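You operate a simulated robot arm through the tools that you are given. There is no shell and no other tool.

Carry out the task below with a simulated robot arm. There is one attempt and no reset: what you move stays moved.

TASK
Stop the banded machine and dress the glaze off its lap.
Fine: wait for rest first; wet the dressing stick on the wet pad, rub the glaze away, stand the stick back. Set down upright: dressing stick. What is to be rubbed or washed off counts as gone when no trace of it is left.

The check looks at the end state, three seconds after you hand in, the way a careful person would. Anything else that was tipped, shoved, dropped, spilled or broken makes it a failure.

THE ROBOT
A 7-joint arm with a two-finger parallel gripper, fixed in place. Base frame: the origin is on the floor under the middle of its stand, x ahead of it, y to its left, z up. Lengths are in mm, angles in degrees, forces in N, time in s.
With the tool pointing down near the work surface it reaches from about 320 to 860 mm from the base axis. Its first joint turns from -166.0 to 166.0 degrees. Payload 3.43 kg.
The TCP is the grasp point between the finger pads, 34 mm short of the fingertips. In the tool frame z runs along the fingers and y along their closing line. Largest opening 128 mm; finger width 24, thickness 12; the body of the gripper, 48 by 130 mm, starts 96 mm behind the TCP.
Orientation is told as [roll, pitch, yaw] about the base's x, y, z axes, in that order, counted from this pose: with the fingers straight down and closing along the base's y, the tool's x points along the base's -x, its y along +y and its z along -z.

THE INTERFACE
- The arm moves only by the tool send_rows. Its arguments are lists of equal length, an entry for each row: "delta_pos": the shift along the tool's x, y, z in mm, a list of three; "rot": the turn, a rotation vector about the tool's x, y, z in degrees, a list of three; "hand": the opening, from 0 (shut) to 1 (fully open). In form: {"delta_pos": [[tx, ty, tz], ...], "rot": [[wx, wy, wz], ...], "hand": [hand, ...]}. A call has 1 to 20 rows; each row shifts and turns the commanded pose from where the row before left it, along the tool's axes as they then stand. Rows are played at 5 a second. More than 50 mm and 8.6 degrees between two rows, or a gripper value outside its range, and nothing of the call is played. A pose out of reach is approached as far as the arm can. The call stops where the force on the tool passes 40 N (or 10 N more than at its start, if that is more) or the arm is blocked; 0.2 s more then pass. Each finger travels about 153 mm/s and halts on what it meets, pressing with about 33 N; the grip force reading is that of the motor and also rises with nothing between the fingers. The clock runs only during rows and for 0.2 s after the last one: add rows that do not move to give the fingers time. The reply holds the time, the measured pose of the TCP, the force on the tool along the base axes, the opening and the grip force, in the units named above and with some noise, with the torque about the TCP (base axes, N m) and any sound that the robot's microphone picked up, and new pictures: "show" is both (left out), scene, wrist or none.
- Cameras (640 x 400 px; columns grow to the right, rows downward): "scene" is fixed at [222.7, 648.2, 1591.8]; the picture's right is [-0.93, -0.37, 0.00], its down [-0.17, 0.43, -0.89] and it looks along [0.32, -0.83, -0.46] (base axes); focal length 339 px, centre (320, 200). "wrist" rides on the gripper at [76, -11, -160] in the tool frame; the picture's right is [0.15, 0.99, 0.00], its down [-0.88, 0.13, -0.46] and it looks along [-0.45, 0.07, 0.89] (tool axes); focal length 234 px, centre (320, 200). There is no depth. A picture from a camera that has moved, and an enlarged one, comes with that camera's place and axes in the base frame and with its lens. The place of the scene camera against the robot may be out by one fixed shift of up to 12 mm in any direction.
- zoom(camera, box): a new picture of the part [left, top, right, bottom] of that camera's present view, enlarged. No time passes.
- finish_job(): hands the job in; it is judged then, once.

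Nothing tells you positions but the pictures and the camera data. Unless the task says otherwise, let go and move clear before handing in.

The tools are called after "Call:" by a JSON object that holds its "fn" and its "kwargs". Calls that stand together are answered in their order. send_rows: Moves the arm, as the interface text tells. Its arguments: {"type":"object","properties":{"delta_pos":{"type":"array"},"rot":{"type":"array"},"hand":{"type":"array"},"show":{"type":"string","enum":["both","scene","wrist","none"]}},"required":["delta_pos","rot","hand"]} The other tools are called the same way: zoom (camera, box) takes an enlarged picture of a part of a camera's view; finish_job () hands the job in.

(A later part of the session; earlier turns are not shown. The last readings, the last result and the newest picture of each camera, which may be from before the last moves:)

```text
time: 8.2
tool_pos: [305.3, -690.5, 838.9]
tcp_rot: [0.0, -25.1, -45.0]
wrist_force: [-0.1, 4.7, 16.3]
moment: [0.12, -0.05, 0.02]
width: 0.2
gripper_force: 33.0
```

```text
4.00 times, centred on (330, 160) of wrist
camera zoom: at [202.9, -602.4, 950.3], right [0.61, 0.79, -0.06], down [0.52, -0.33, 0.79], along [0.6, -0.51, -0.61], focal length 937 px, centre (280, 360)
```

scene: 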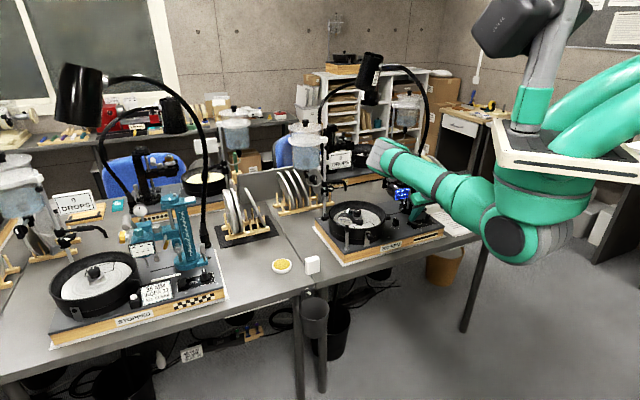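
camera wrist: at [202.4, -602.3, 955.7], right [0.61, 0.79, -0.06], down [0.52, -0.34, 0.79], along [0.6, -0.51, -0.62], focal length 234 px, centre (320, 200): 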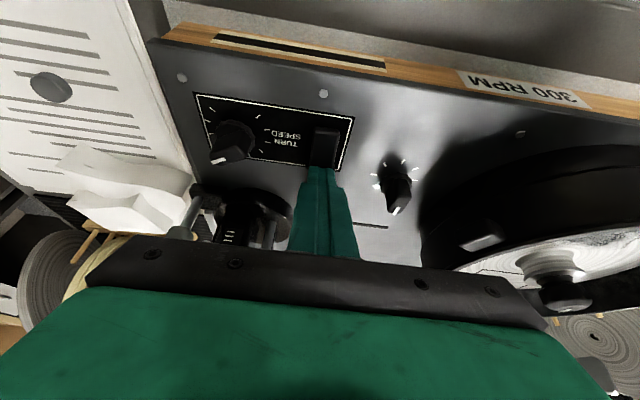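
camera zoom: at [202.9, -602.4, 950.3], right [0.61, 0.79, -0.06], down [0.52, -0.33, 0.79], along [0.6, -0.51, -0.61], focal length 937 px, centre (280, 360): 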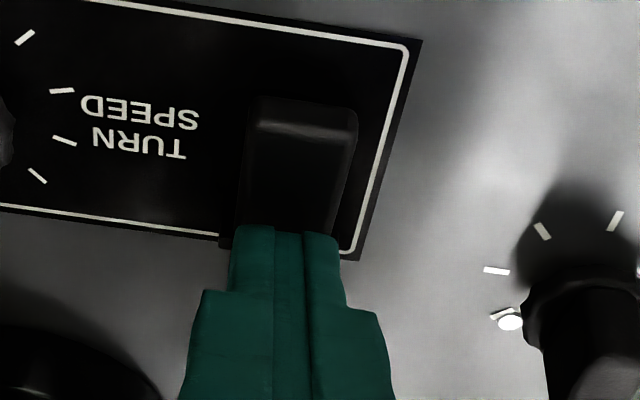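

Call:
{"fn": "zoom", "kwargs": {"camera": "scene", "box": [320, 190, 420, 255]}}

Call:
{"fn": "zoom", "kwargs": {"camera": "wrist", "box": [400, 50, 640, 200]}}

```text
6.15 times, centred on (370, 222) of scene
camera zoom: at [222.7, 648.2, 1591.8], right [-0.93, -0.37, 0.0], down [-0.17, 0.43, -0.89], along [0.32, -0.83, -0.46], focal length 2088 px, centre (12, 62)
```

zoom: 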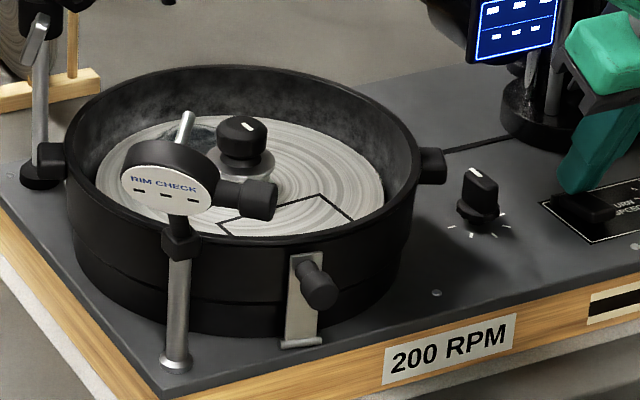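

```text
2.67 times, centred on (520, 125) of wrist
camera zoom: at [202.9, -602.4, 950.3], right [0.61, 0.79, -0.06], down [0.52, -0.33, 0.79], along [0.6, -0.51, -0.61], focal length 624 px, centre (-213, 400)
```

zoom: 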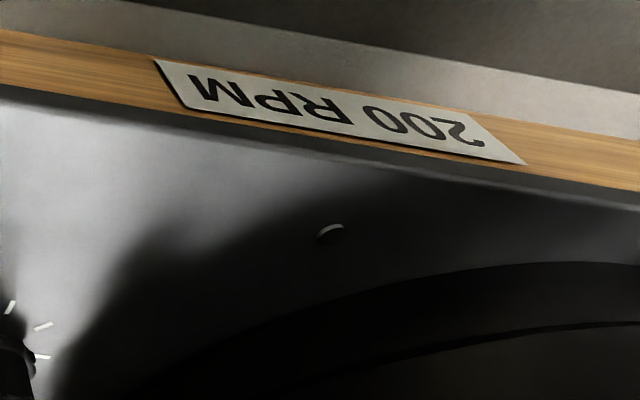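

The rocker flipped and the label now reads 200 RPM and falling – it is spinning down. I back off along the tool axis and wait.

Call:
{"fn": "send_rows", "kwargs": {"delta_pos": [[0, 0, -10], [0, 0, -30], [0, 0, -40], [0, 0, -40], [0, 0, 0], [0, 0, 0]], "rot": [[0, 0, 0], [0, 0, 0], [0, 0, 0], [0, 0, 0], [0, 0, 0], [0, 0, 0]], "hand": [0, 0, 0, 0, 0, 0]}}

Call:
{"fn": "zoom", "kwargs": {"camera": "scene", "box": [320, 190, 420, 255]}}

Call:
{"fn": "zoom", "kwargs": {"camera": "scene", "box": [395, 190, 445, 230]}}

```text
time: 9.6
tool_pos: [270.7, -654.4, 945.6]
tcp_rot: [0.0, -25.0, -45.0]
wrist_force: [0.1, 0.2, -0.1]
moment: [0.0, 0.0, 0.0]
width: 0.0
gripper_force: 32.8
camera wrist: at [167.8, -566.0, 1057.2], right [0.61, 0.79, -0.06], down [0.52, -0.34, 0.79], along [0.6, -0.51, -0.62], focal length 234 px, centre (320, 200)
```

scene: 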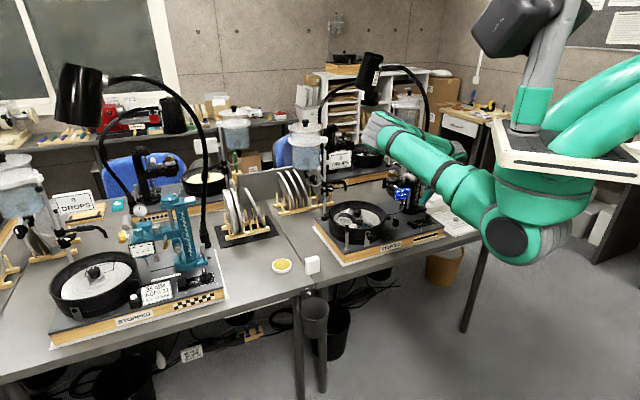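
wrist: 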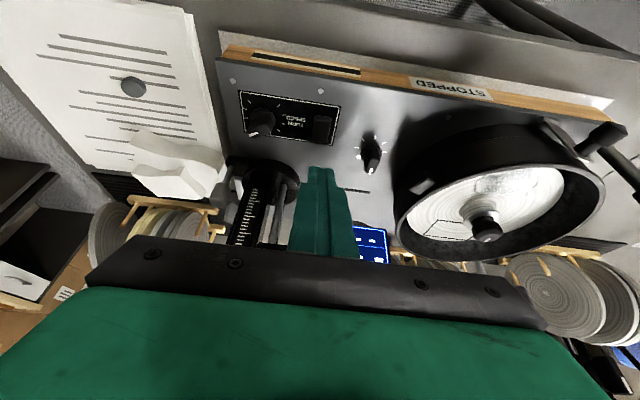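

```text
6.15 times, centred on (370, 222) of scene
camera zoom: at [222.7, 648.2, 1591.8], right [-0.93, -0.37, 0.0], down [-0.17, 0.43, -0.89], along [0.32, -0.83, -0.46], focal length 2088 px, centre (12, 62)
```

zoom: 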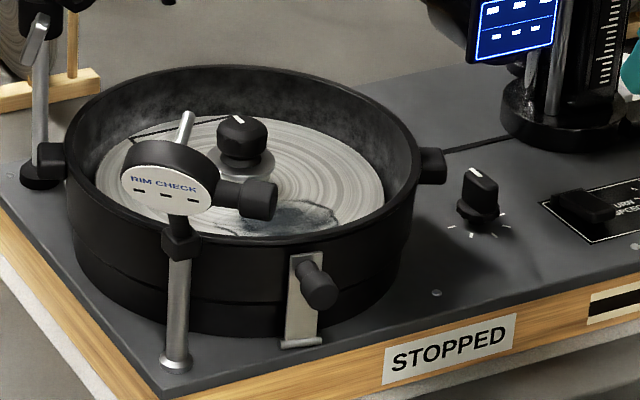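

```text
10.00 times, centred on (420, 210) of scene
camera zoom: at [222.7, 648.2, 1591.8], right [-0.93, -0.37, 0.0], down [-0.17, 0.43, -0.89], along [0.32, -0.83, -0.46], focal length 3393 px, centre (-680, 100)
```

zoom: 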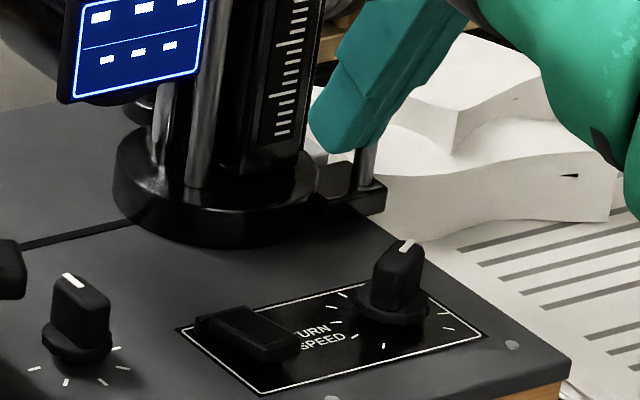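

The machine reads STOPPED and the glaze has come to rest on the operator side of the lap. Now I retreat upward, straighten the tool and move over toward the white block and yellow pad for a look.

Call:
{"fn": "send_rows", "kwargs": {"delta_pos": [[0, 0, -40], [0, 0, -40], [0, 0, -40], [0, 0, 0], [0, 0, 0], [0, 0, 0], [0, 0, -20], [0, 0, -20], [20, 45, 0], [20, 45, 0], [20, 45, 0], [20, 45, 0], [0, 45, 0], [0, 45, 0], [0, 45, 0], [0, 45, 0], [0, 0, 0]], "rot": [[0, 0, 0], [0, 6.25, 0], [0, 6.25, 0], [0, 6.25, 0], [0, 6.25, 0], [0, 0, 0], [0, 0, 0], [0, 0, 0], [0, 0, 0], [0, 0, 0], [0, 0, 0], [0, 0, 0], [0, 0, 0], [0, 0, 0], [0, 0, 0], [0, 0, 0], [0, 0, 0]], "hand": [0, 0, 0, 0, 0, 0, 0, 0, 0, 0, 0, 0, 0, 0, 0, 0, 0]}}

```text
time: 13.2
tool_pos: [436.4, -311.6, 1095.8]
tcp_rot: [0.0, 0.0, -45.1]
wrist_force: [0.5, 0.9, -0.5]
moment: [0.02, -0.03, 0.02]
width: 0.1
gripper_force: 33.0
camera wrist: at [376.4, -265.6, 1254.5], right [0.6, 0.8, 0.0], down [0.71, -0.53, 0.46], along [0.37, -0.27, -0.89], focal length 234 px, centre (320, 200)
```

scene: 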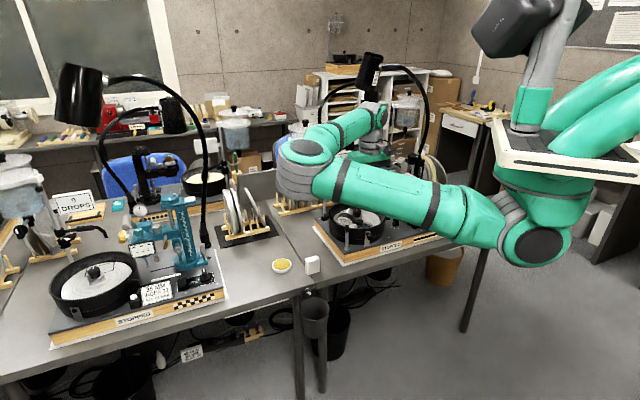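
wrist: 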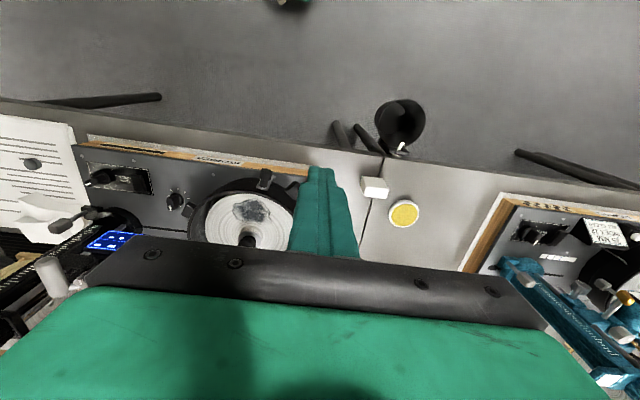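

Call:
{"fn": "zoom", "kwargs": {"camera": "wrist", "box": [340, 150, 460, 240]}}

Call:
{"fn": "zoom", "kwargs": {"camera": "wrist", "box": [180, 150, 320, 260]}}

Call:
{"fn": "zoom", "kwargs": {"camera": "scene", "box": [265, 245, 335, 285]}}

```text
4.44 times, centred on (400, 195) of wrist
camera zoom: at [376.4, -265.6, 1254.5], right [0.6, 0.8, 0.0], down [0.71, -0.53, 0.46], along [0.37, -0.27, -0.89], focal length 1041 px, centre (-36, 222)
```

zoom: 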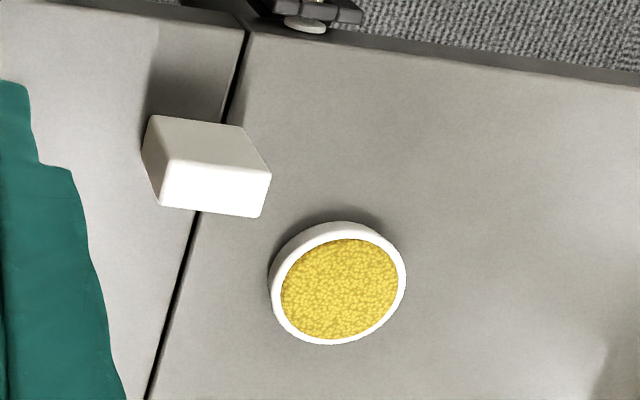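

```text
3.64 times, centred on (250, 205) of wrist
camera zoom: at [376.4, -265.6, 1254.5], right [0.6, 0.8, 0.0], down [0.71, -0.53, 0.46], along [0.37, -0.27, -0.89], focal length 852 px, centre (574, 182)
```

zoom: 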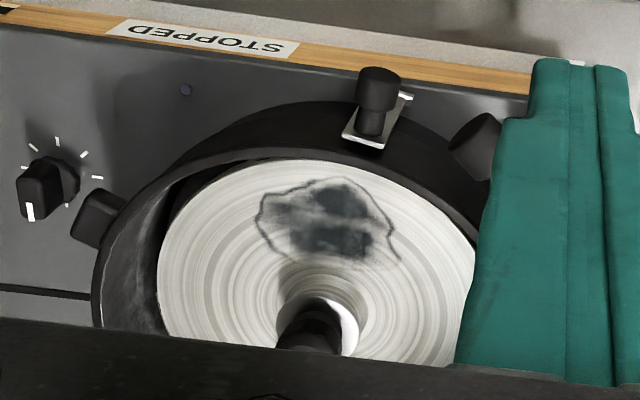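

```text
9.14 times, centred on (300, 265) of scene
camera zoom: at [222.7, 648.2, 1591.8], right [-0.93, -0.37, 0.0], down [-0.17, 0.43, -0.89], along [0.32, -0.83, -0.46], focal length 3102 px, centre (503, -394)
```

zoom: 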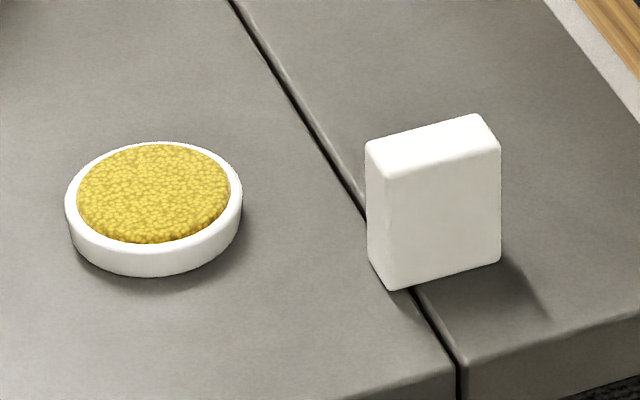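

The block (dressing stick) is aligned with the bench, about 48 × 24 × 53 mm, near (614,-294), with the yellow wet pad beyond it. I open the hand and move above the block.

Call:
{"fn": "send_rows", "kwargs": {"delta_pos": [[-22.6, 27.7, 16], [-22.6, 27.7, 16], [-22.6, 27.7, 16], [-22.6, 27.7, 16], [-22.6, 27.7, 16], [0, 0, 0]], "rot": [[0, 0, 0], [0, 0, 0], [0, 0, 0], [0, 0, 0], [0, 0, 0], [0, 0, 0]], "hand": [0.2, 0.5, 0.8, 1, 1, 1]}}

Call:
{"fn": "zoom", "kwargs": {"camera": "wrist", "box": [240, 130, 400, 250]}}

Call:
{"fn": "zoom", "kwargs": {"camera": "wrist", "box": [60, 120, 240, 260]}}

```text
time: 14.6
tool_pos: [612.7, -291.8, 1015.1]
tcp_rot: [0.0, 0.1, -45.0]
wrist_force: [0.5, 0.3, 0.0]
moment: [0.01, -0.03, -0.01]
width: 127.7
gripper_force: 0.1
camera wrist: at [552.7, -245.6, 1174.9], right [0.6, 0.8, 0.0], down [0.71, -0.53, 0.46], along [0.37, -0.27, -0.89], focal length 234 px, centre (320, 200)
```

scene: 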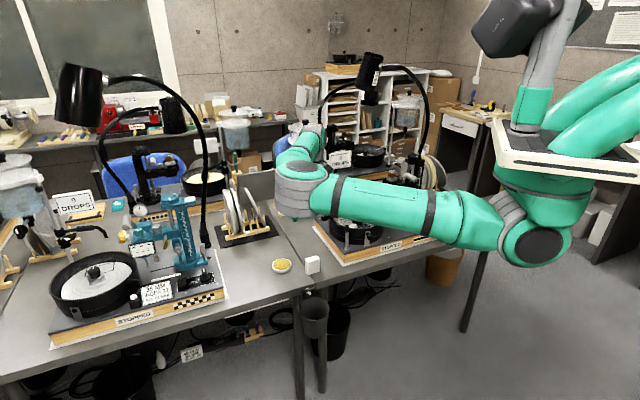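
wrist: 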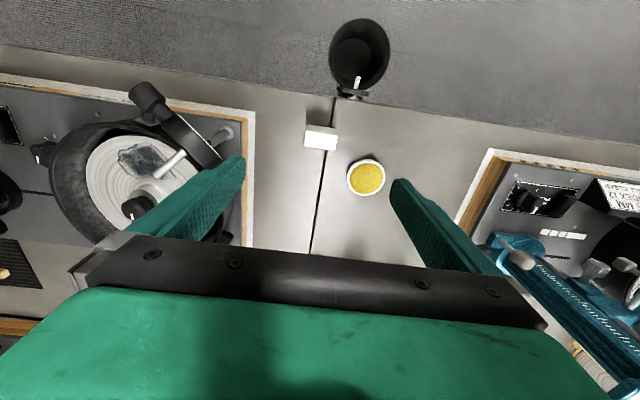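

```text
3.33 times, centred on (320, 190) of wrist
camera zoom: at [552.7, -245.6, 1174.9], right [0.6, 0.8, 0.0], down [0.71, -0.53, 0.46], along [0.37, -0.27, -0.89], focal length 781 px, centre (320, 233)
```

zoom: 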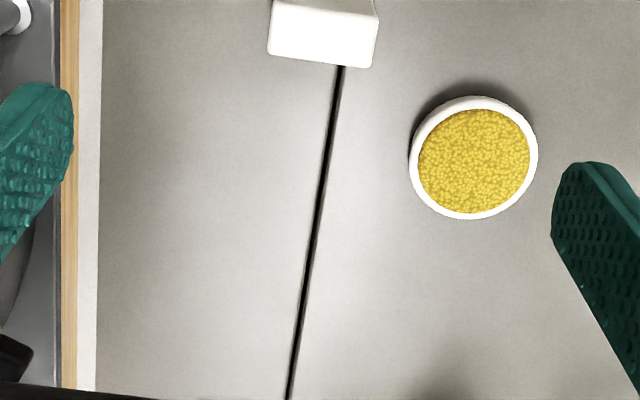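

```text
2.86 times, centred on (150, 190) of wrist
camera zoom: at [552.7, -245.6, 1174.9], right [0.6, 0.8, 0.0], down [0.71, -0.53, 0.46], along [0.37, -0.27, -0.89], focal length 669 px, centre (806, 229)
```

zoom: 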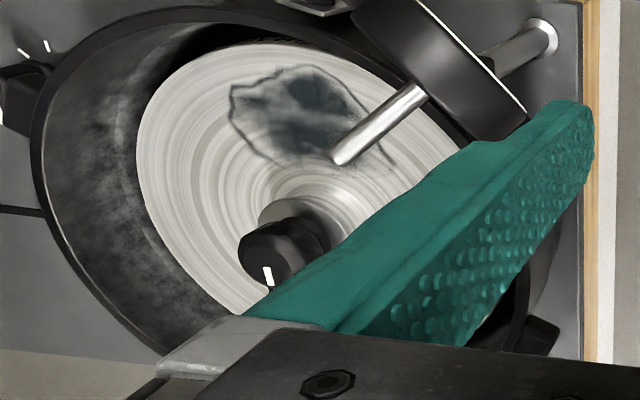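

I now have the stick at about (624,-295), top z≈794, bench z≈737, and the pad at (740,-271). I'll narrow the opening a bit and descend to just above the stick to verify alignment.

Call:
{"fn": "send_rows", "kwargs": {"delta_pos": [[-5.5, 3, 40], [-5.5, 2.7, 40], [0, 0, 40], [0, 0, 40], [0, 0, 0]], "rot": [[0, 0, 0], [0, 0, 0], [0, 0, 0], [0, 0, 0], [0, 0, 0]], "hand": [0.68, 0.68, 0.68, 0.68, 0.68]}}

Call:
{"fn": "zoom", "kwargs": {"camera": "wrist", "box": [220, 110, 420, 250]}}

Call:
{"fn": "zoom", "kwargs": {"camera": "scene", "box": [260, 200, 360, 290]}}

```text
time: 15.8
tool_pos: [626.4, -298.5, 856.0]
tcp_rot: [0.0, 0.0, -45.0]
wrist_force: [-0.3, 0.3, -0.7]
moment: [0.0, -0.01, -0.05]
width: 86.9
gripper_force: 0.0
camera wrist: at [566.5, -252.7, 1015.2], right [0.6, 0.8, 0.0], down [0.71, -0.53, 0.46], along [0.37, -0.27, -0.89], focal length 234 px, centre (320, 200)
```

scene: 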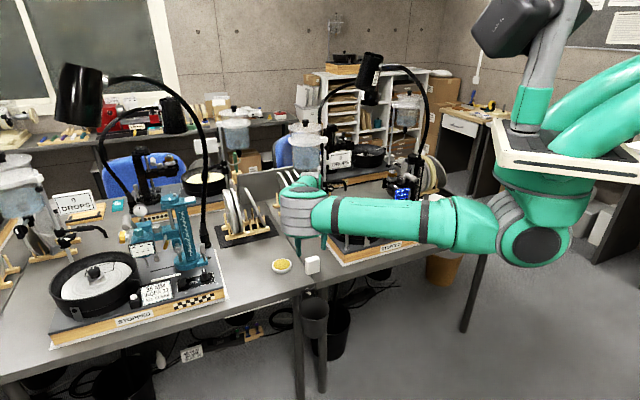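
wrist: 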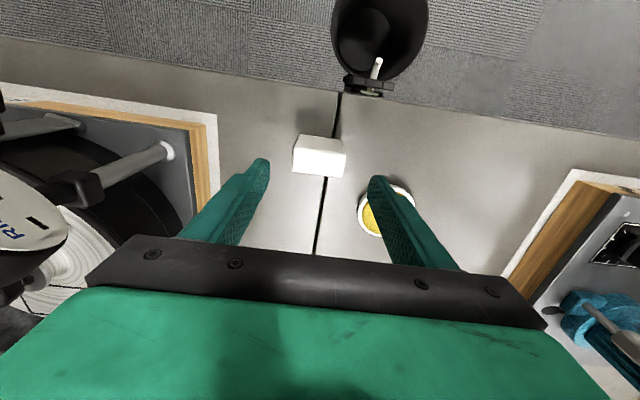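

```text
2.86 times, centred on (320, 180) of wrist
camera zoom: at [566.5, -252.7, 1015.2], right [0.6, 0.8, 0.0], down [0.71, -0.53, 0.46], along [0.37, -0.27, -0.89], focal length 669 px, centre (320, 257)
```

zoom: 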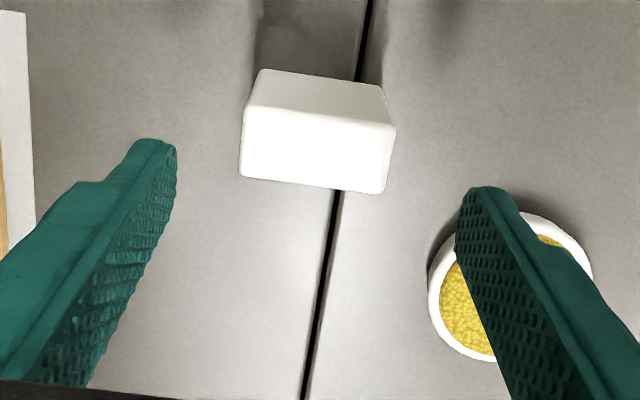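

```text
4.44 times, centred on (310, 245) of scene
camera zoom: at [222.7, 648.2, 1591.8], right [-0.93, -0.37, 0.0], down [-0.17, 0.43, -0.89], along [0.32, -0.83, -0.46], focal length 1508 px, centre (364, 0)
```

zoom: 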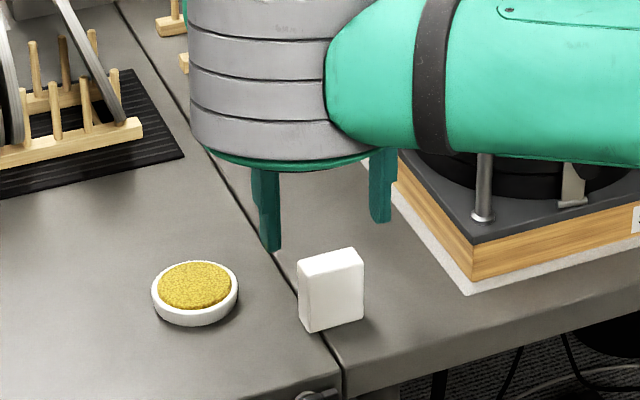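

Call:
{"fn": "send_rows", "kwargs": {"delta_pos": [[3, 0.5, 30], [0, 0, 25], [0, 0, 14], [0, 0, 0]], "rot": [[0, 0, 0], [0, 0, 0], [0, 0, 0], [0, 0, 0]], "hand": [0.68, 0.68, 0.68, 0.68]}}

Call:
{"fn": "zoom", "kwargs": {"camera": "wrist", "box": [220, 110, 420, 250]}}

Call:
{"fn": "zoom", "kwargs": {"camera": "scene", "box": [260, 200, 360, 290]}}

```text
time: 16.8
tool_pos: [622.7, -295.5, 787.9]
tcp_rot: [-0.1, -0.1, -45.0]
wrist_force: [0.1, -0.3, -0.3]
moment: [-0.01, 0.01, 0.01]
width: 87.1
gripper_force: 0.0
camera wrist: at [563.1, -249.9, 947.0], right [0.6, 0.8, 0.0], down [0.71, -0.53, 0.46], along [0.37, -0.27, -0.89], focal length 234 px, centre (320, 200)
```

scene: 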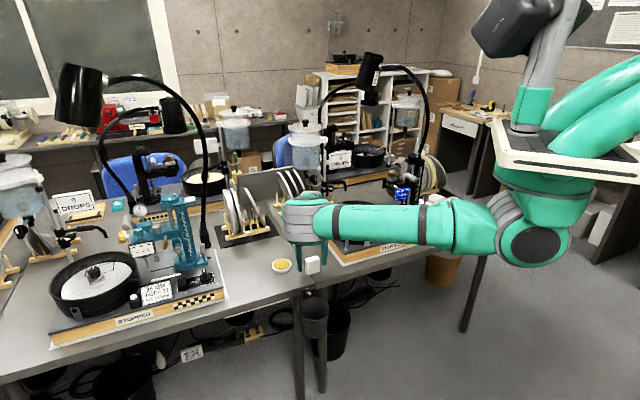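
wrist: 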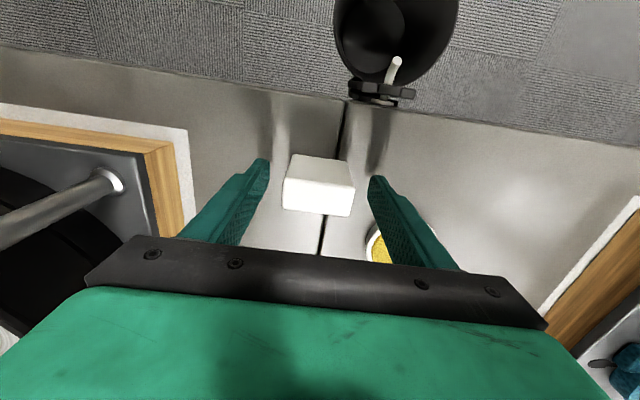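

```text
2.86 times, centred on (320, 180) of wrist
camera zoom: at [563.1, -249.9, 947.0], right [0.6, 0.8, 0.0], down [0.71, -0.53, 0.46], along [0.37, -0.27, -0.89], focal length 669 px, centre (320, 257)
```

zoom: 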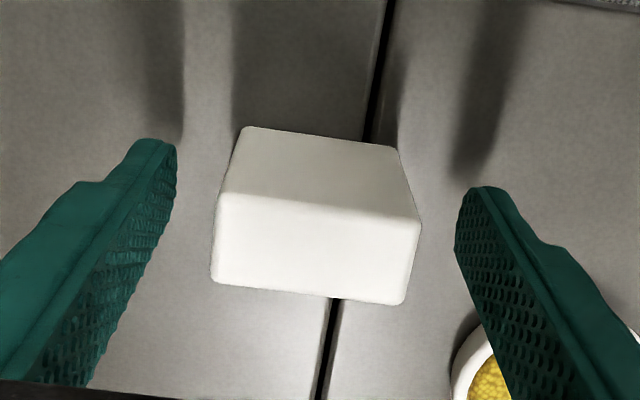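

```text
4.44 times, centred on (310, 245) of scene
camera zoom: at [222.7, 648.2, 1591.8], right [-0.93, -0.37, 0.0], down [-0.17, 0.43, -0.89], along [0.32, -0.83, -0.46], focal length 1508 px, centre (364, 0)
```

zoom: 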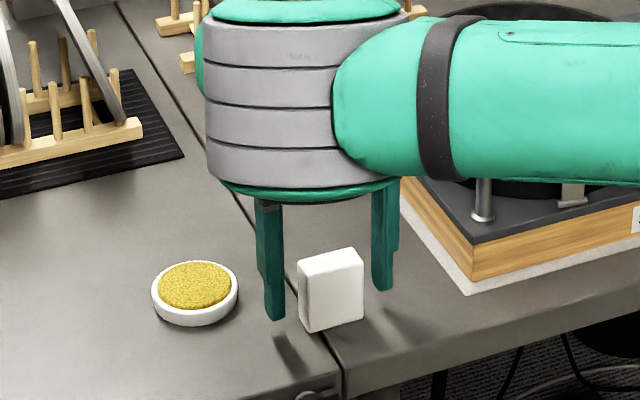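

Call:
{"fn": "send_rows", "kwargs": {"delta_pos": [[0, 0, 0], [0, 0, 0], [0, 0, 0], [0, 0, 0]], "rot": [[0, 0, 0], [0, 0, 0], [0, 0, 0], [0, 0, 0]], "hand": [0.45, 0.35, 0.25, 0.2]}}

Call:
{"fn": "zoom", "kwargs": {"camera": "wrist", "box": [220, 110, 420, 250]}}

Call:
{"fn": "zoom", "kwargs": {"camera": "scene", "box": [260, 200, 360, 290]}}

```text
time: 17.8
tool_pos: [623.1, -295.6, 788.0]
tcp_rot: [0.0, 0.0, -45.0]
wrist_force: [-0.1, -0.1, 0.0]
moment: [0.01, -0.03, 0.02]
width: 51.6
gripper_force: 32.8
camera wrist: at [563.1, -249.9, 947.2], right [0.6, 0.8, 0.0], down [0.71, -0.53, 0.46], along [0.37, -0.27, -0.89], focal length 234 px, centre (320, 200)
```

scene: 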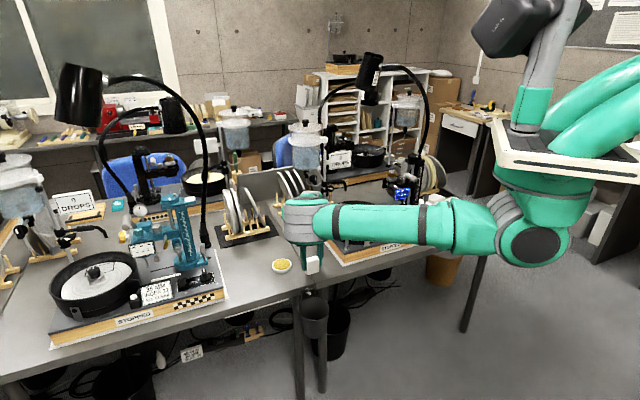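
wrist: 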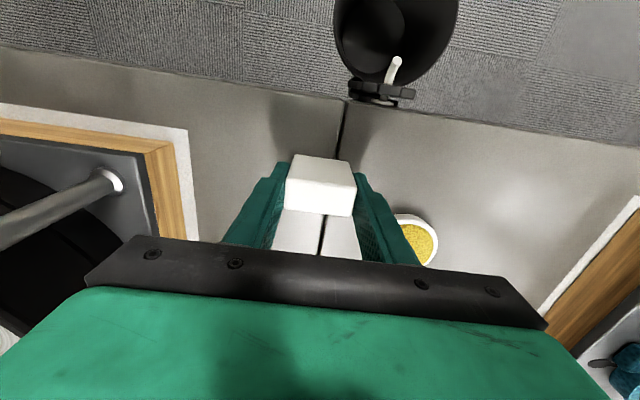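

```text
2.86 times, centred on (320, 180) of wrist
camera zoom: at [563.1, -249.9, 947.2], right [0.6, 0.8, 0.0], down [0.71, -0.53, 0.46], along [0.37, -0.27, -0.89], focal length 669 px, centre (320, 257)
```

zoom: 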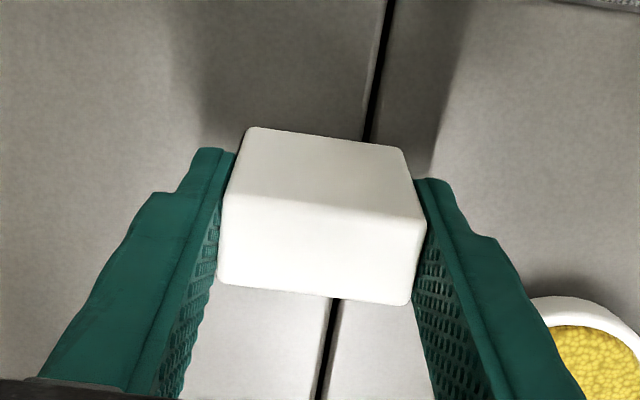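

```text
4.44 times, centred on (310, 245) of scene
camera zoom: at [222.7, 648.2, 1591.8], right [-0.93, -0.37, 0.0], down [-0.17, 0.43, -0.89], along [0.32, -0.83, -0.46], focal length 1508 px, centre (364, 0)
```

zoom: 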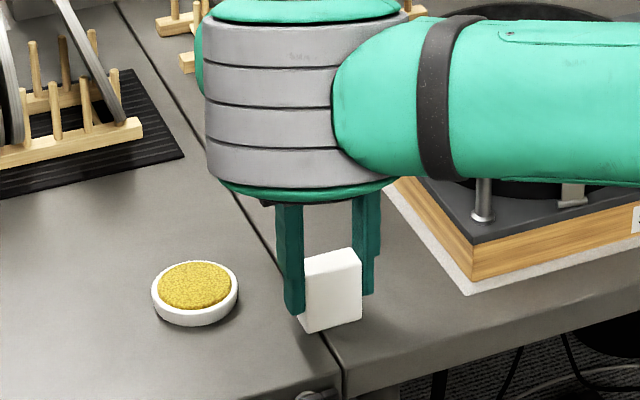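

Stick gripped (51.6 mm). Lift and move over the yellow wet pad.

Call:
{"fn": "send_rows", "kwargs": {"delta_pos": [[0, 0, -20], [0, 0, -40], [-22, 33.5, 0], [-22, 33.5, 0], [-21.8, 33.4, 0], [0, 0, 0]], "rot": [[0, 0, 0], [0, 0, 0], [0, 0, 0], [0, 0, 0], [0, 0, 0], [0, 0, 0]], "hand": [0.2, 0.2, 0.2, 0.2, 0.2, 0.2]}}

Call:
{"fn": "zoom", "kwargs": {"camera": "wrist", "box": [220, 110, 420, 250]}}

Call:
{"fn": "zoom", "kwargs": {"camera": "scene", "box": [230, 200, 330, 290]}}

```text
time: 19.2
tool_pos: [738.8, -269.5, 847.1]
tcp_rot: [0.0, 0.0, -45.0]
wrist_force: [0.2, 0.9, -1.6]
moment: [0.03, 0.01, 0.0]
width: 51.8
gripper_force: 32.8
camera wrist: at [679.7, -224.0, 1006.7], right [0.6, 0.8, 0.0], down [0.71, -0.53, 0.46], along [0.37, -0.27, -0.89], focal length 234 px, centre (320, 200)
```

scene: 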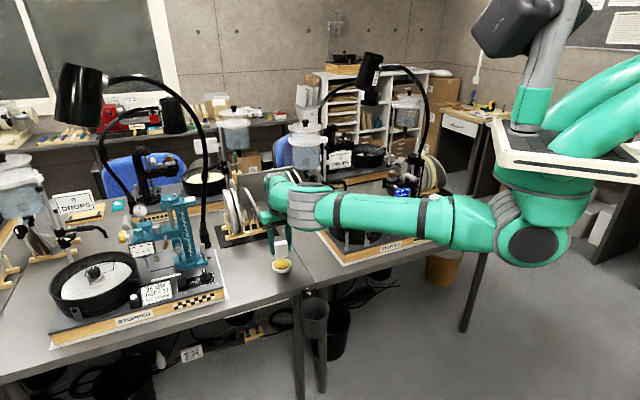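
wrist: 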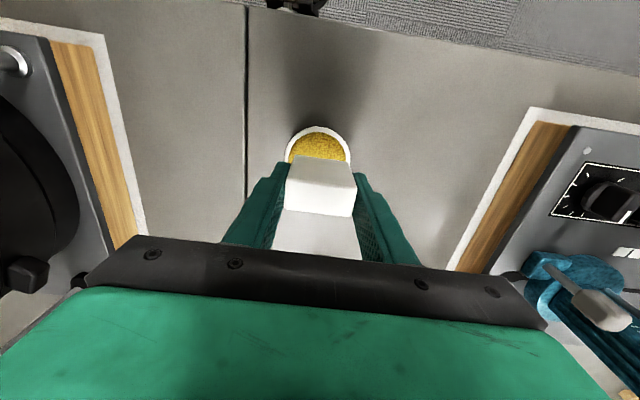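

```text
2.86 times, centred on (320, 180) of wrist
camera zoom: at [679.7, -224.0, 1006.7], right [0.6, 0.8, 0.0], down [0.71, -0.53, 0.46], along [0.37, -0.27, -0.89], focal length 669 px, centre (320, 257)
```

zoom: 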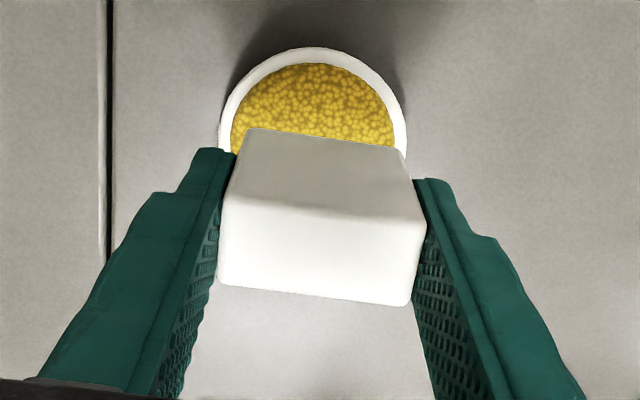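

```text
4.44 times, centred on (280, 245) of scene
camera zoom: at [222.7, 648.2, 1591.8], right [-0.93, -0.37, 0.0], down [-0.17, 0.43, -0.89], along [0.32, -0.83, -0.46], focal length 1508 px, centre (498, 0)
```

zoom: 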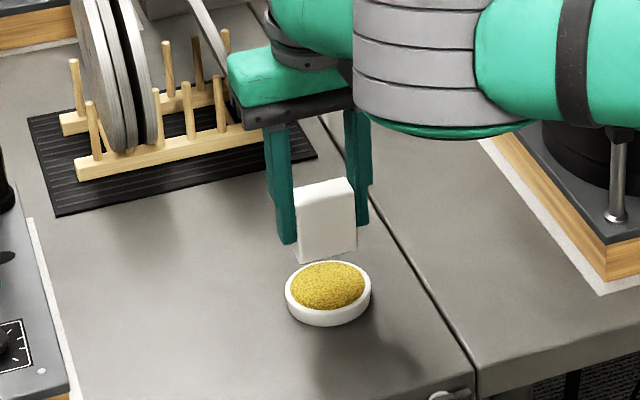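

Call:
{"fn": "send_rows", "kwargs": {"delta_pos": [[-2, 0, 20], [0, 0, 10], [0, 0, 4], [0, 0, 3], [0, 0, 0]], "rot": [[0, 0, 0], [0, 0, 0], [0, 0, 0], [0, 0, 0], [0, 0, 0]], "hand": [0.2, 0.2, 0.2, 0.2, 0.2]}}

Call:
{"fn": "zoom", "kwargs": {"camera": "scene", "box": [230, 200, 330, 290]}}

```text
time: 20.4
tool_pos: [741.1, -271.4, 811.8]
tcp_rot: [0.1, 0.0, -45.0]
wrist_force: [-0.2, -0.4, -2.0]
moment: [0.0, 0.03, 0.02]
width: 51.5
gripper_force: 32.9
camera wrist: at [681.3, -225.3, 969.7], right [0.6, 0.8, 0.0], down [0.71, -0.53, 0.46], along [0.37, -0.27, -0.89], focal length 234 px, centre (320, 200)
```

scene: 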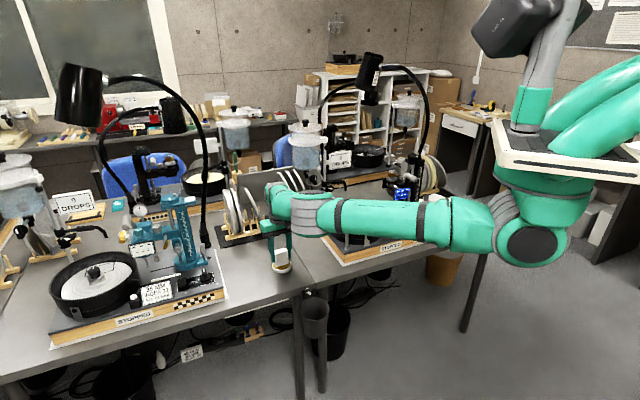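
wrist: 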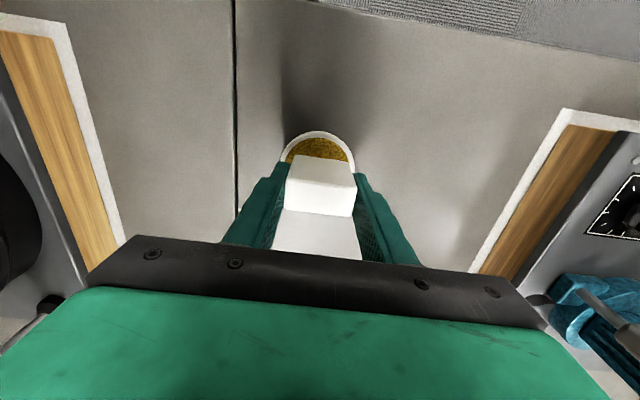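

```text
4.44 times, centred on (280, 245) of scene
camera zoom: at [222.7, 648.2, 1591.8], right [-0.93, -0.37, 0.0], down [-0.17, 0.43, -0.89], along [0.32, -0.83, -0.46], focal length 1508 px, centre (498, 0)
```

zoom: 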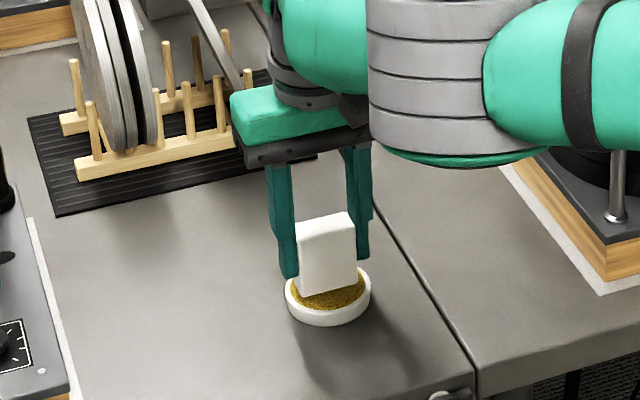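

Call:
{"fn": "send_rows", "kwargs": {"delta_pos": [[0, 0, 2], [0, 0, 2], [0, 0, 2], [0, 0, 0]], "rot": [[0, 0, 0], [0, 0, 0], [0, 0, 0], [0, 0, 0]], "hand": [0.2, 0.2, 0.2, 0.2], "show": "none"}}

Call:
{"fn": "zoom", "kwargs": {"camera": "scene", "box": [255, 230, 315, 280]}}

```text
time: 21.4
tool_pos: [741.7, -270.8, 806.7]
tcp_rot: [0.1, -0.1, -45.1]
wrist_force: [-6.9, 3.9, 26.1]
moment: [0.16, 0.32, 0.01]
width: 51.7
gripper_force: 32.7
```

```text
8.00 times, centred on (285, 255) of scene
camera zoom: at [222.7, 648.2, 1591.8], right [-0.93, -0.37, 0.0], down [-0.17, 0.43, -0.89], along [0.32, -0.83, -0.46], focal length 2714 px, centre (600, -240)
```

zoom: 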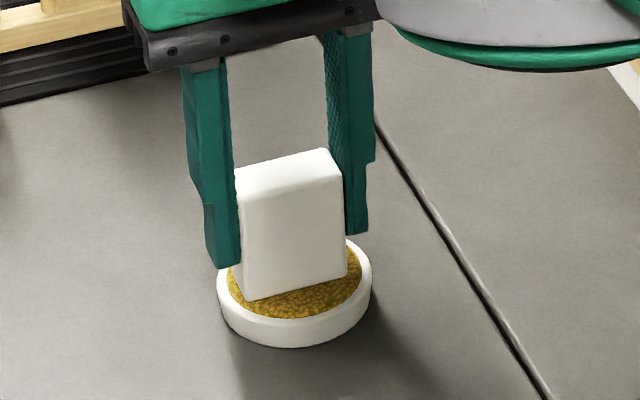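

Call:
{"fn": "send_rows", "kwargs": {"delta_pos": [[0, 0, -0.7], [0, 0, 0], [0, 0, 0], [0, 0, 0], [0, 0, 0]], "rot": [[0, 0, 0], [0, 0, 0], [0, 0, 0], [0, 0, 0], [0, 0, 0]], "hand": [0.2, 0.2, 0.2, 0.2, 0.2], "show": "wrist"}}

Call:
{"fn": "zoom", "kwargs": {"camera": "scene", "box": [265, 240, 305, 280]}}

Call:
{"fn": "zoom", "kwargs": {"camera": "wrist", "box": [220, 110, 420, 250]}}

```text
time: 22.6
tool_pos: [741.9, -270.5, 805.3]
tcp_rot: [-0.1, -0.1, -45.0]
wrist_force: [4.3, 0.3, 26.3]
moment: [-0.1, -0.18, 0.02]
width: 51.4
gripper_force: 32.9
camera wrist: at [681.5, -224.9, 965.0], right [0.6, 0.8, 0.0], down [0.71, -0.53, 0.46], along [0.37, -0.27, -0.89], focal length 234 px, centre (320, 200)
```

wrist: 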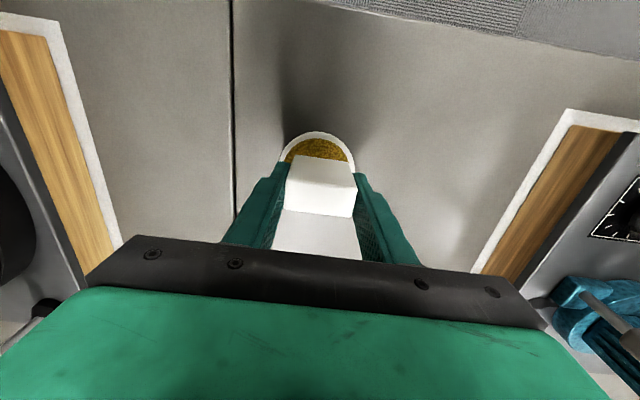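

```text
10.00 times, centred on (285, 260) of scene
camera zoom: at [222.7, 648.2, 1591.8], right [-0.93, -0.37, 0.0], down [-0.17, 0.43, -0.89], along [0.32, -0.83, -0.46], focal length 3393 px, centre (670, -400)
```

zoom: 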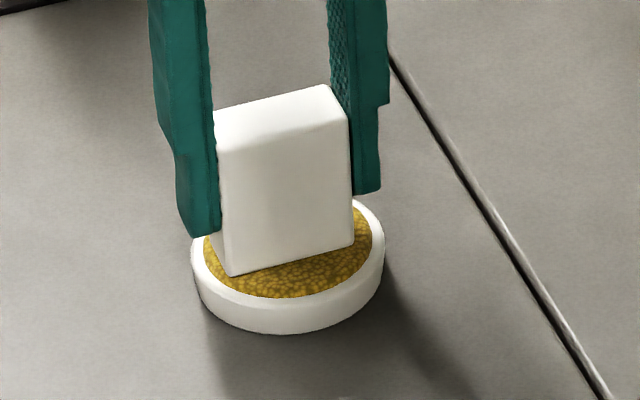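

```text
2.86 times, centred on (320, 180) of wrist
camera zoom: at [681.5, -224.9, 965.0], right [0.6, 0.8, 0.0], down [0.71, -0.53, 0.46], along [0.37, -0.27, -0.89], focal length 669 px, centre (320, 257)
```

zoom: 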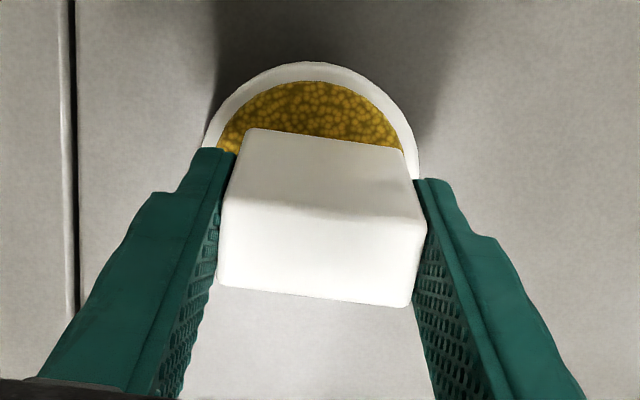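

Call:
{"fn": "send_rows", "kwargs": {"delta_pos": [[0, 0, -5], [0, 0, -20], [0, 0, -25], [0, 0, 0]], "rot": [[0, 0, 0], [0, 0, 0], [0, 0, 0], [0, 0, 0]], "hand": [0.2, 0.2, 0.2, 0.2]}}

Call:
{"fn": "zoom", "kwargs": {"camera": "scene", "box": [255, 225, 315, 280]}}

Call:
{"fn": "zoom", "kwargs": {"camera": "wrist", "box": [220, 110, 420, 250]}}

```text
time: 23.6
tool_pos: [742.8, -270.0, 856.6]
tcp_rot: [0.0, 0.0, -45.0]
wrist_force: [-0.3, 0.3, -1.5]
moment: [0.02, 0.01, -0.01]
width: 51.5
gripper_force: 33.2
camera wrist: at [682.2, -224.3, 1015.1], right [0.6, 0.8, 0.0], down [0.72, -0.53, 0.46], along [0.37, -0.27, -0.89], focal length 234 px, centre (320, 200)
```

scene: 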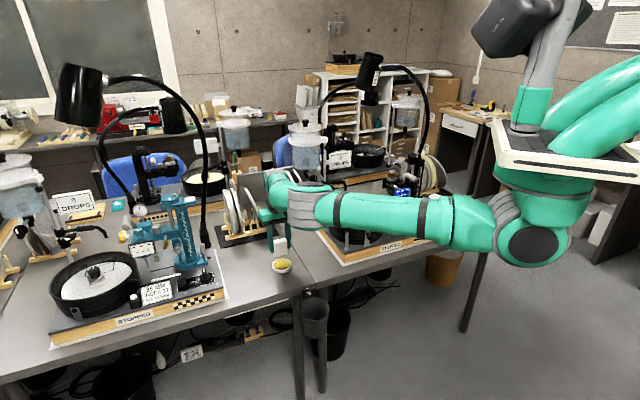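
wrist: 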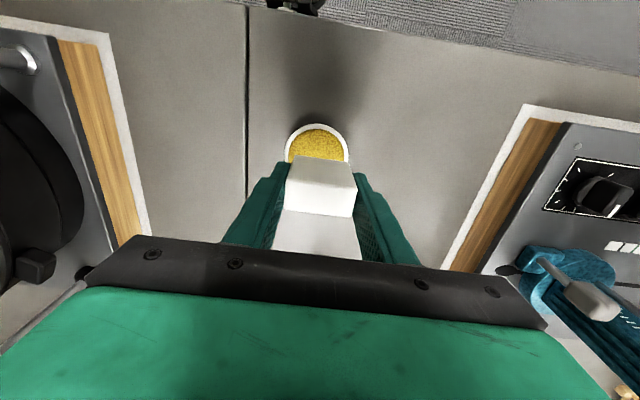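

```text
7.27 times, centred on (285, 252) of scene
camera zoom: at [222.7, 648.2, 1591.8], right [-0.93, -0.37, 0.0], down [-0.17, 0.43, -0.89], along [0.32, -0.83, -0.46], focal length 2468 px, centre (574, -182)
```

zoom: 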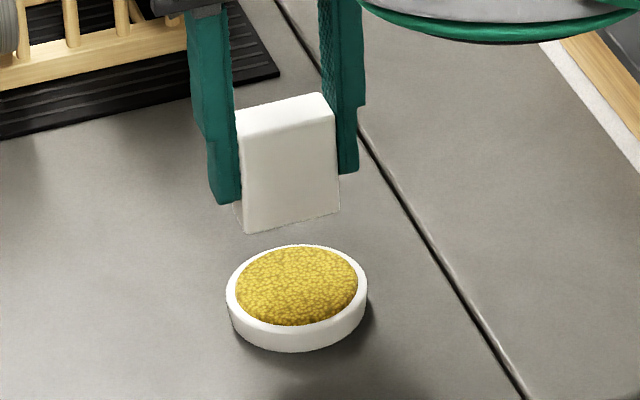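

```text
2.86 times, centred on (320, 180) of wrist
camera zoom: at [682.2, -224.3, 1015.1], right [0.6, 0.8, 0.0], down [0.72, -0.53, 0.46], along [0.37, -0.27, -0.89], focal length 669 px, centre (320, 257)
```

zoom: 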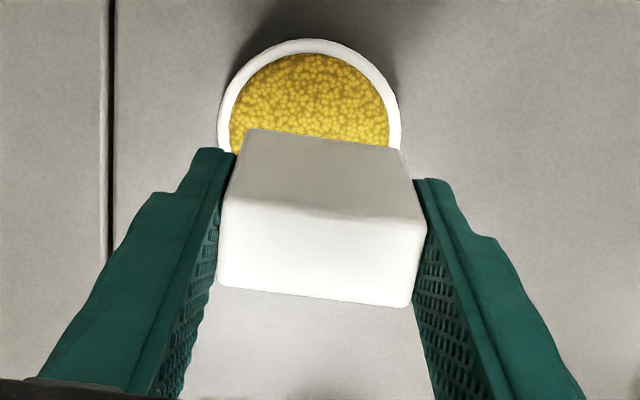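

The stick now looks off-white (wet) and the pad has not moved. I lift high and traverse over the lap, keeping clear above the gauge.

Call:
{"fn": "send_rows", "kwargs": {"delta_pos": [[0, 0, -40], [0, 0, -40], [0, 0, -33], [2, -44.4, 0], [2, -44.4, 0], [2, -44.4, 0], [2, -44.4, 0], [2, -44.4, 0], [2, -44.4, 0], [2, -44.4, 0], [2, -44.4, 0], [0, 0, 0]], "rot": [[0, 0, 0], [0, 0, 0], [0, 0, 0], [0, 0, 0], [0, 0, 0], [0, 0, 0], [0, 0, 0], [0, 0, 0], [0, 0, 0], [0, 0, 0], [0, 0, 0], [0, 0, 0]], "hand": [0.2, 0.2, 0.2, 0.2, 0.2, 0.2, 0.2, 0.2, 0.2, 0.2, 0.2, 0.2]}}

Call:
{"fn": "zoom", "kwargs": {"camera": "wrist", "box": [200, 90, 440, 250]}}

Call:
{"fn": "zoom", "kwargs": {"camera": "scene", "box": [300, 150, 440, 250]}}

```text
time: 26.2
tool_pos: [481.1, -509.9, 967.9]
tcp_rot: [0.1, 0.0, -44.9]
wrist_force: [-0.1, -0.3, -1.4]
moment: [-0.02, -0.01, -0.02]
width: 51.6
gripper_force: 33.4
camera wrist: at [421.3, -464.6, 1127.0], right [0.6, 0.8, 0.0], down [0.72, -0.53, 0.46], along [0.37, -0.27, -0.89], focal length 234 px, centre (320, 200)
```

scene: 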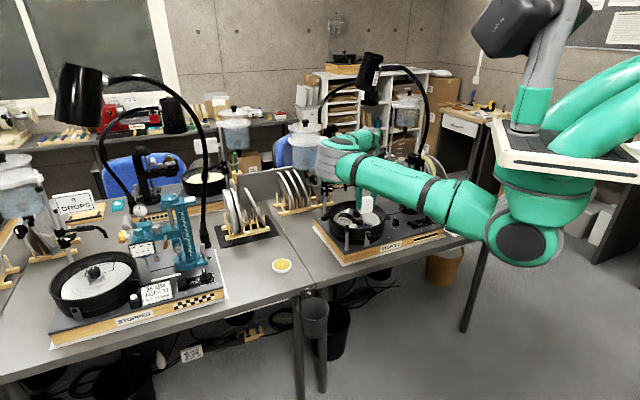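
wrist: 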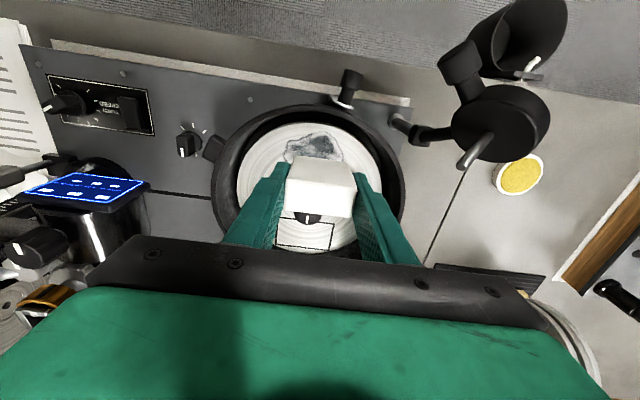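

```text
2.50 times, centred on (320, 170) of wrist
camera zoom: at [421.3, -464.6, 1127.0], right [0.6, 0.8, 0.0], down [0.72, -0.53, 0.46], along [0.37, -0.27, -0.89], focal length 585 px, centre (320, 275)
```

zoom: 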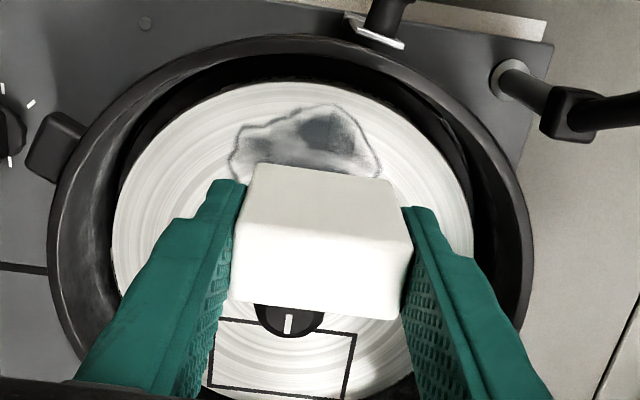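

```text
4.00 times, centred on (370, 200) of scene
camera zoom: at [222.7, 648.2, 1591.8], right [-0.93, -0.37, 0.0], down [-0.17, 0.43, -0.89], along [0.32, -0.83, -0.46], focal length 1357 px, centre (120, 200)
```

zoom: 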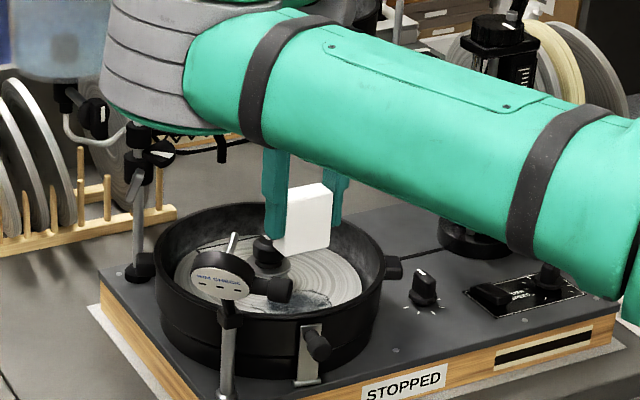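

The glaze is at W/D offset just in front of the hub, spanning roughly 80 × 58 mm on the operator side of the lap. I descend over its centre in steps to find contact.

Call:
{"fn": "send_rows", "kwargs": {"delta_pos": [[-4, 0, 25], [0, 0, 25], [0, 0, 10], [0, 0, 5], [0, 0, 0]], "rot": [[0, 0, 0], [0, 0, 0], [0, 0, 0], [0, 0, 0], [0, 0, 0]], "hand": [0.2, 0.2, 0.2, 0.2, 0.2]}}

Call:
{"fn": "zoom", "kwargs": {"camera": "wrist", "box": [200, 90, 440, 250]}}

Call:
{"fn": "zoom", "kwargs": {"camera": "scene", "box": [310, 160, 420, 240]}}

```text
time: 27.4
tool_pos: [483.1, -514.0, 903.9]
tcp_rot: [0.0, 0.1, -45.0]
wrist_force: [-0.2, -0.1, -1.3]
moment: [0.0, 0.02, 0.02]
width: 51.5
gripper_force: 33.1
camera wrist: at [423.2, -468.2, 1061.9], right [0.6, 0.8, 0.0], down [0.71, -0.53, 0.46], along [0.37, -0.27, -0.89], focal length 234 px, centre (320, 200)
```

scene: 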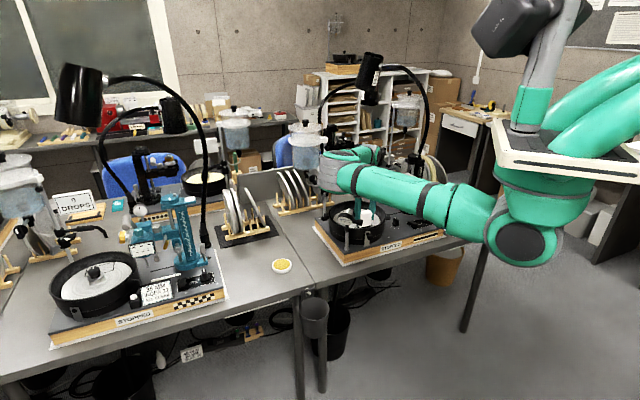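
wrist: 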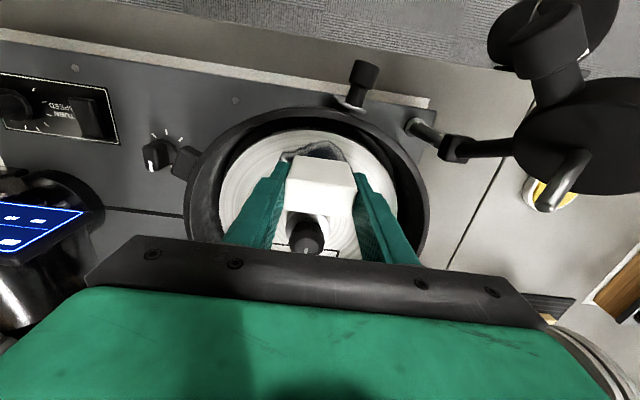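

```text
2.50 times, centred on (320, 170) of wrist
camera zoom: at [423.2, -468.2, 1061.9], right [0.6, 0.8, 0.0], down [0.71, -0.53, 0.46], along [0.37, -0.27, -0.89], focal length 585 px, centre (320, 275)
```

zoom: 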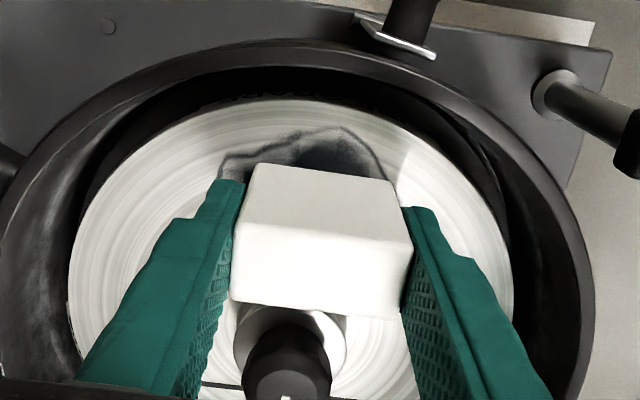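

```text
5.00 times, centred on (365, 200) of scene
camera zoom: at [222.7, 648.2, 1591.8], right [-0.93, -0.37, 0.0], down [-0.17, 0.43, -0.89], along [0.32, -0.83, -0.46], focal length 1696 px, centre (95, 200)
```

zoom: 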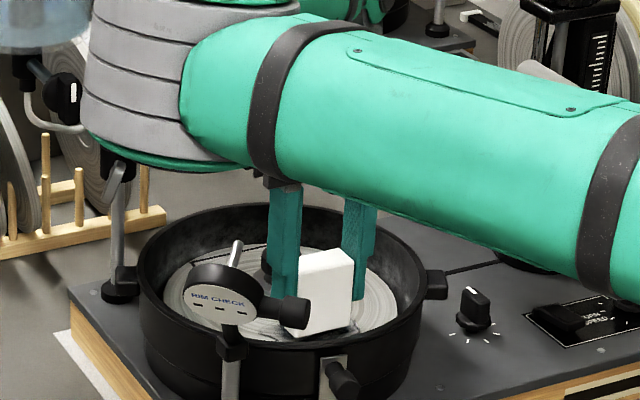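

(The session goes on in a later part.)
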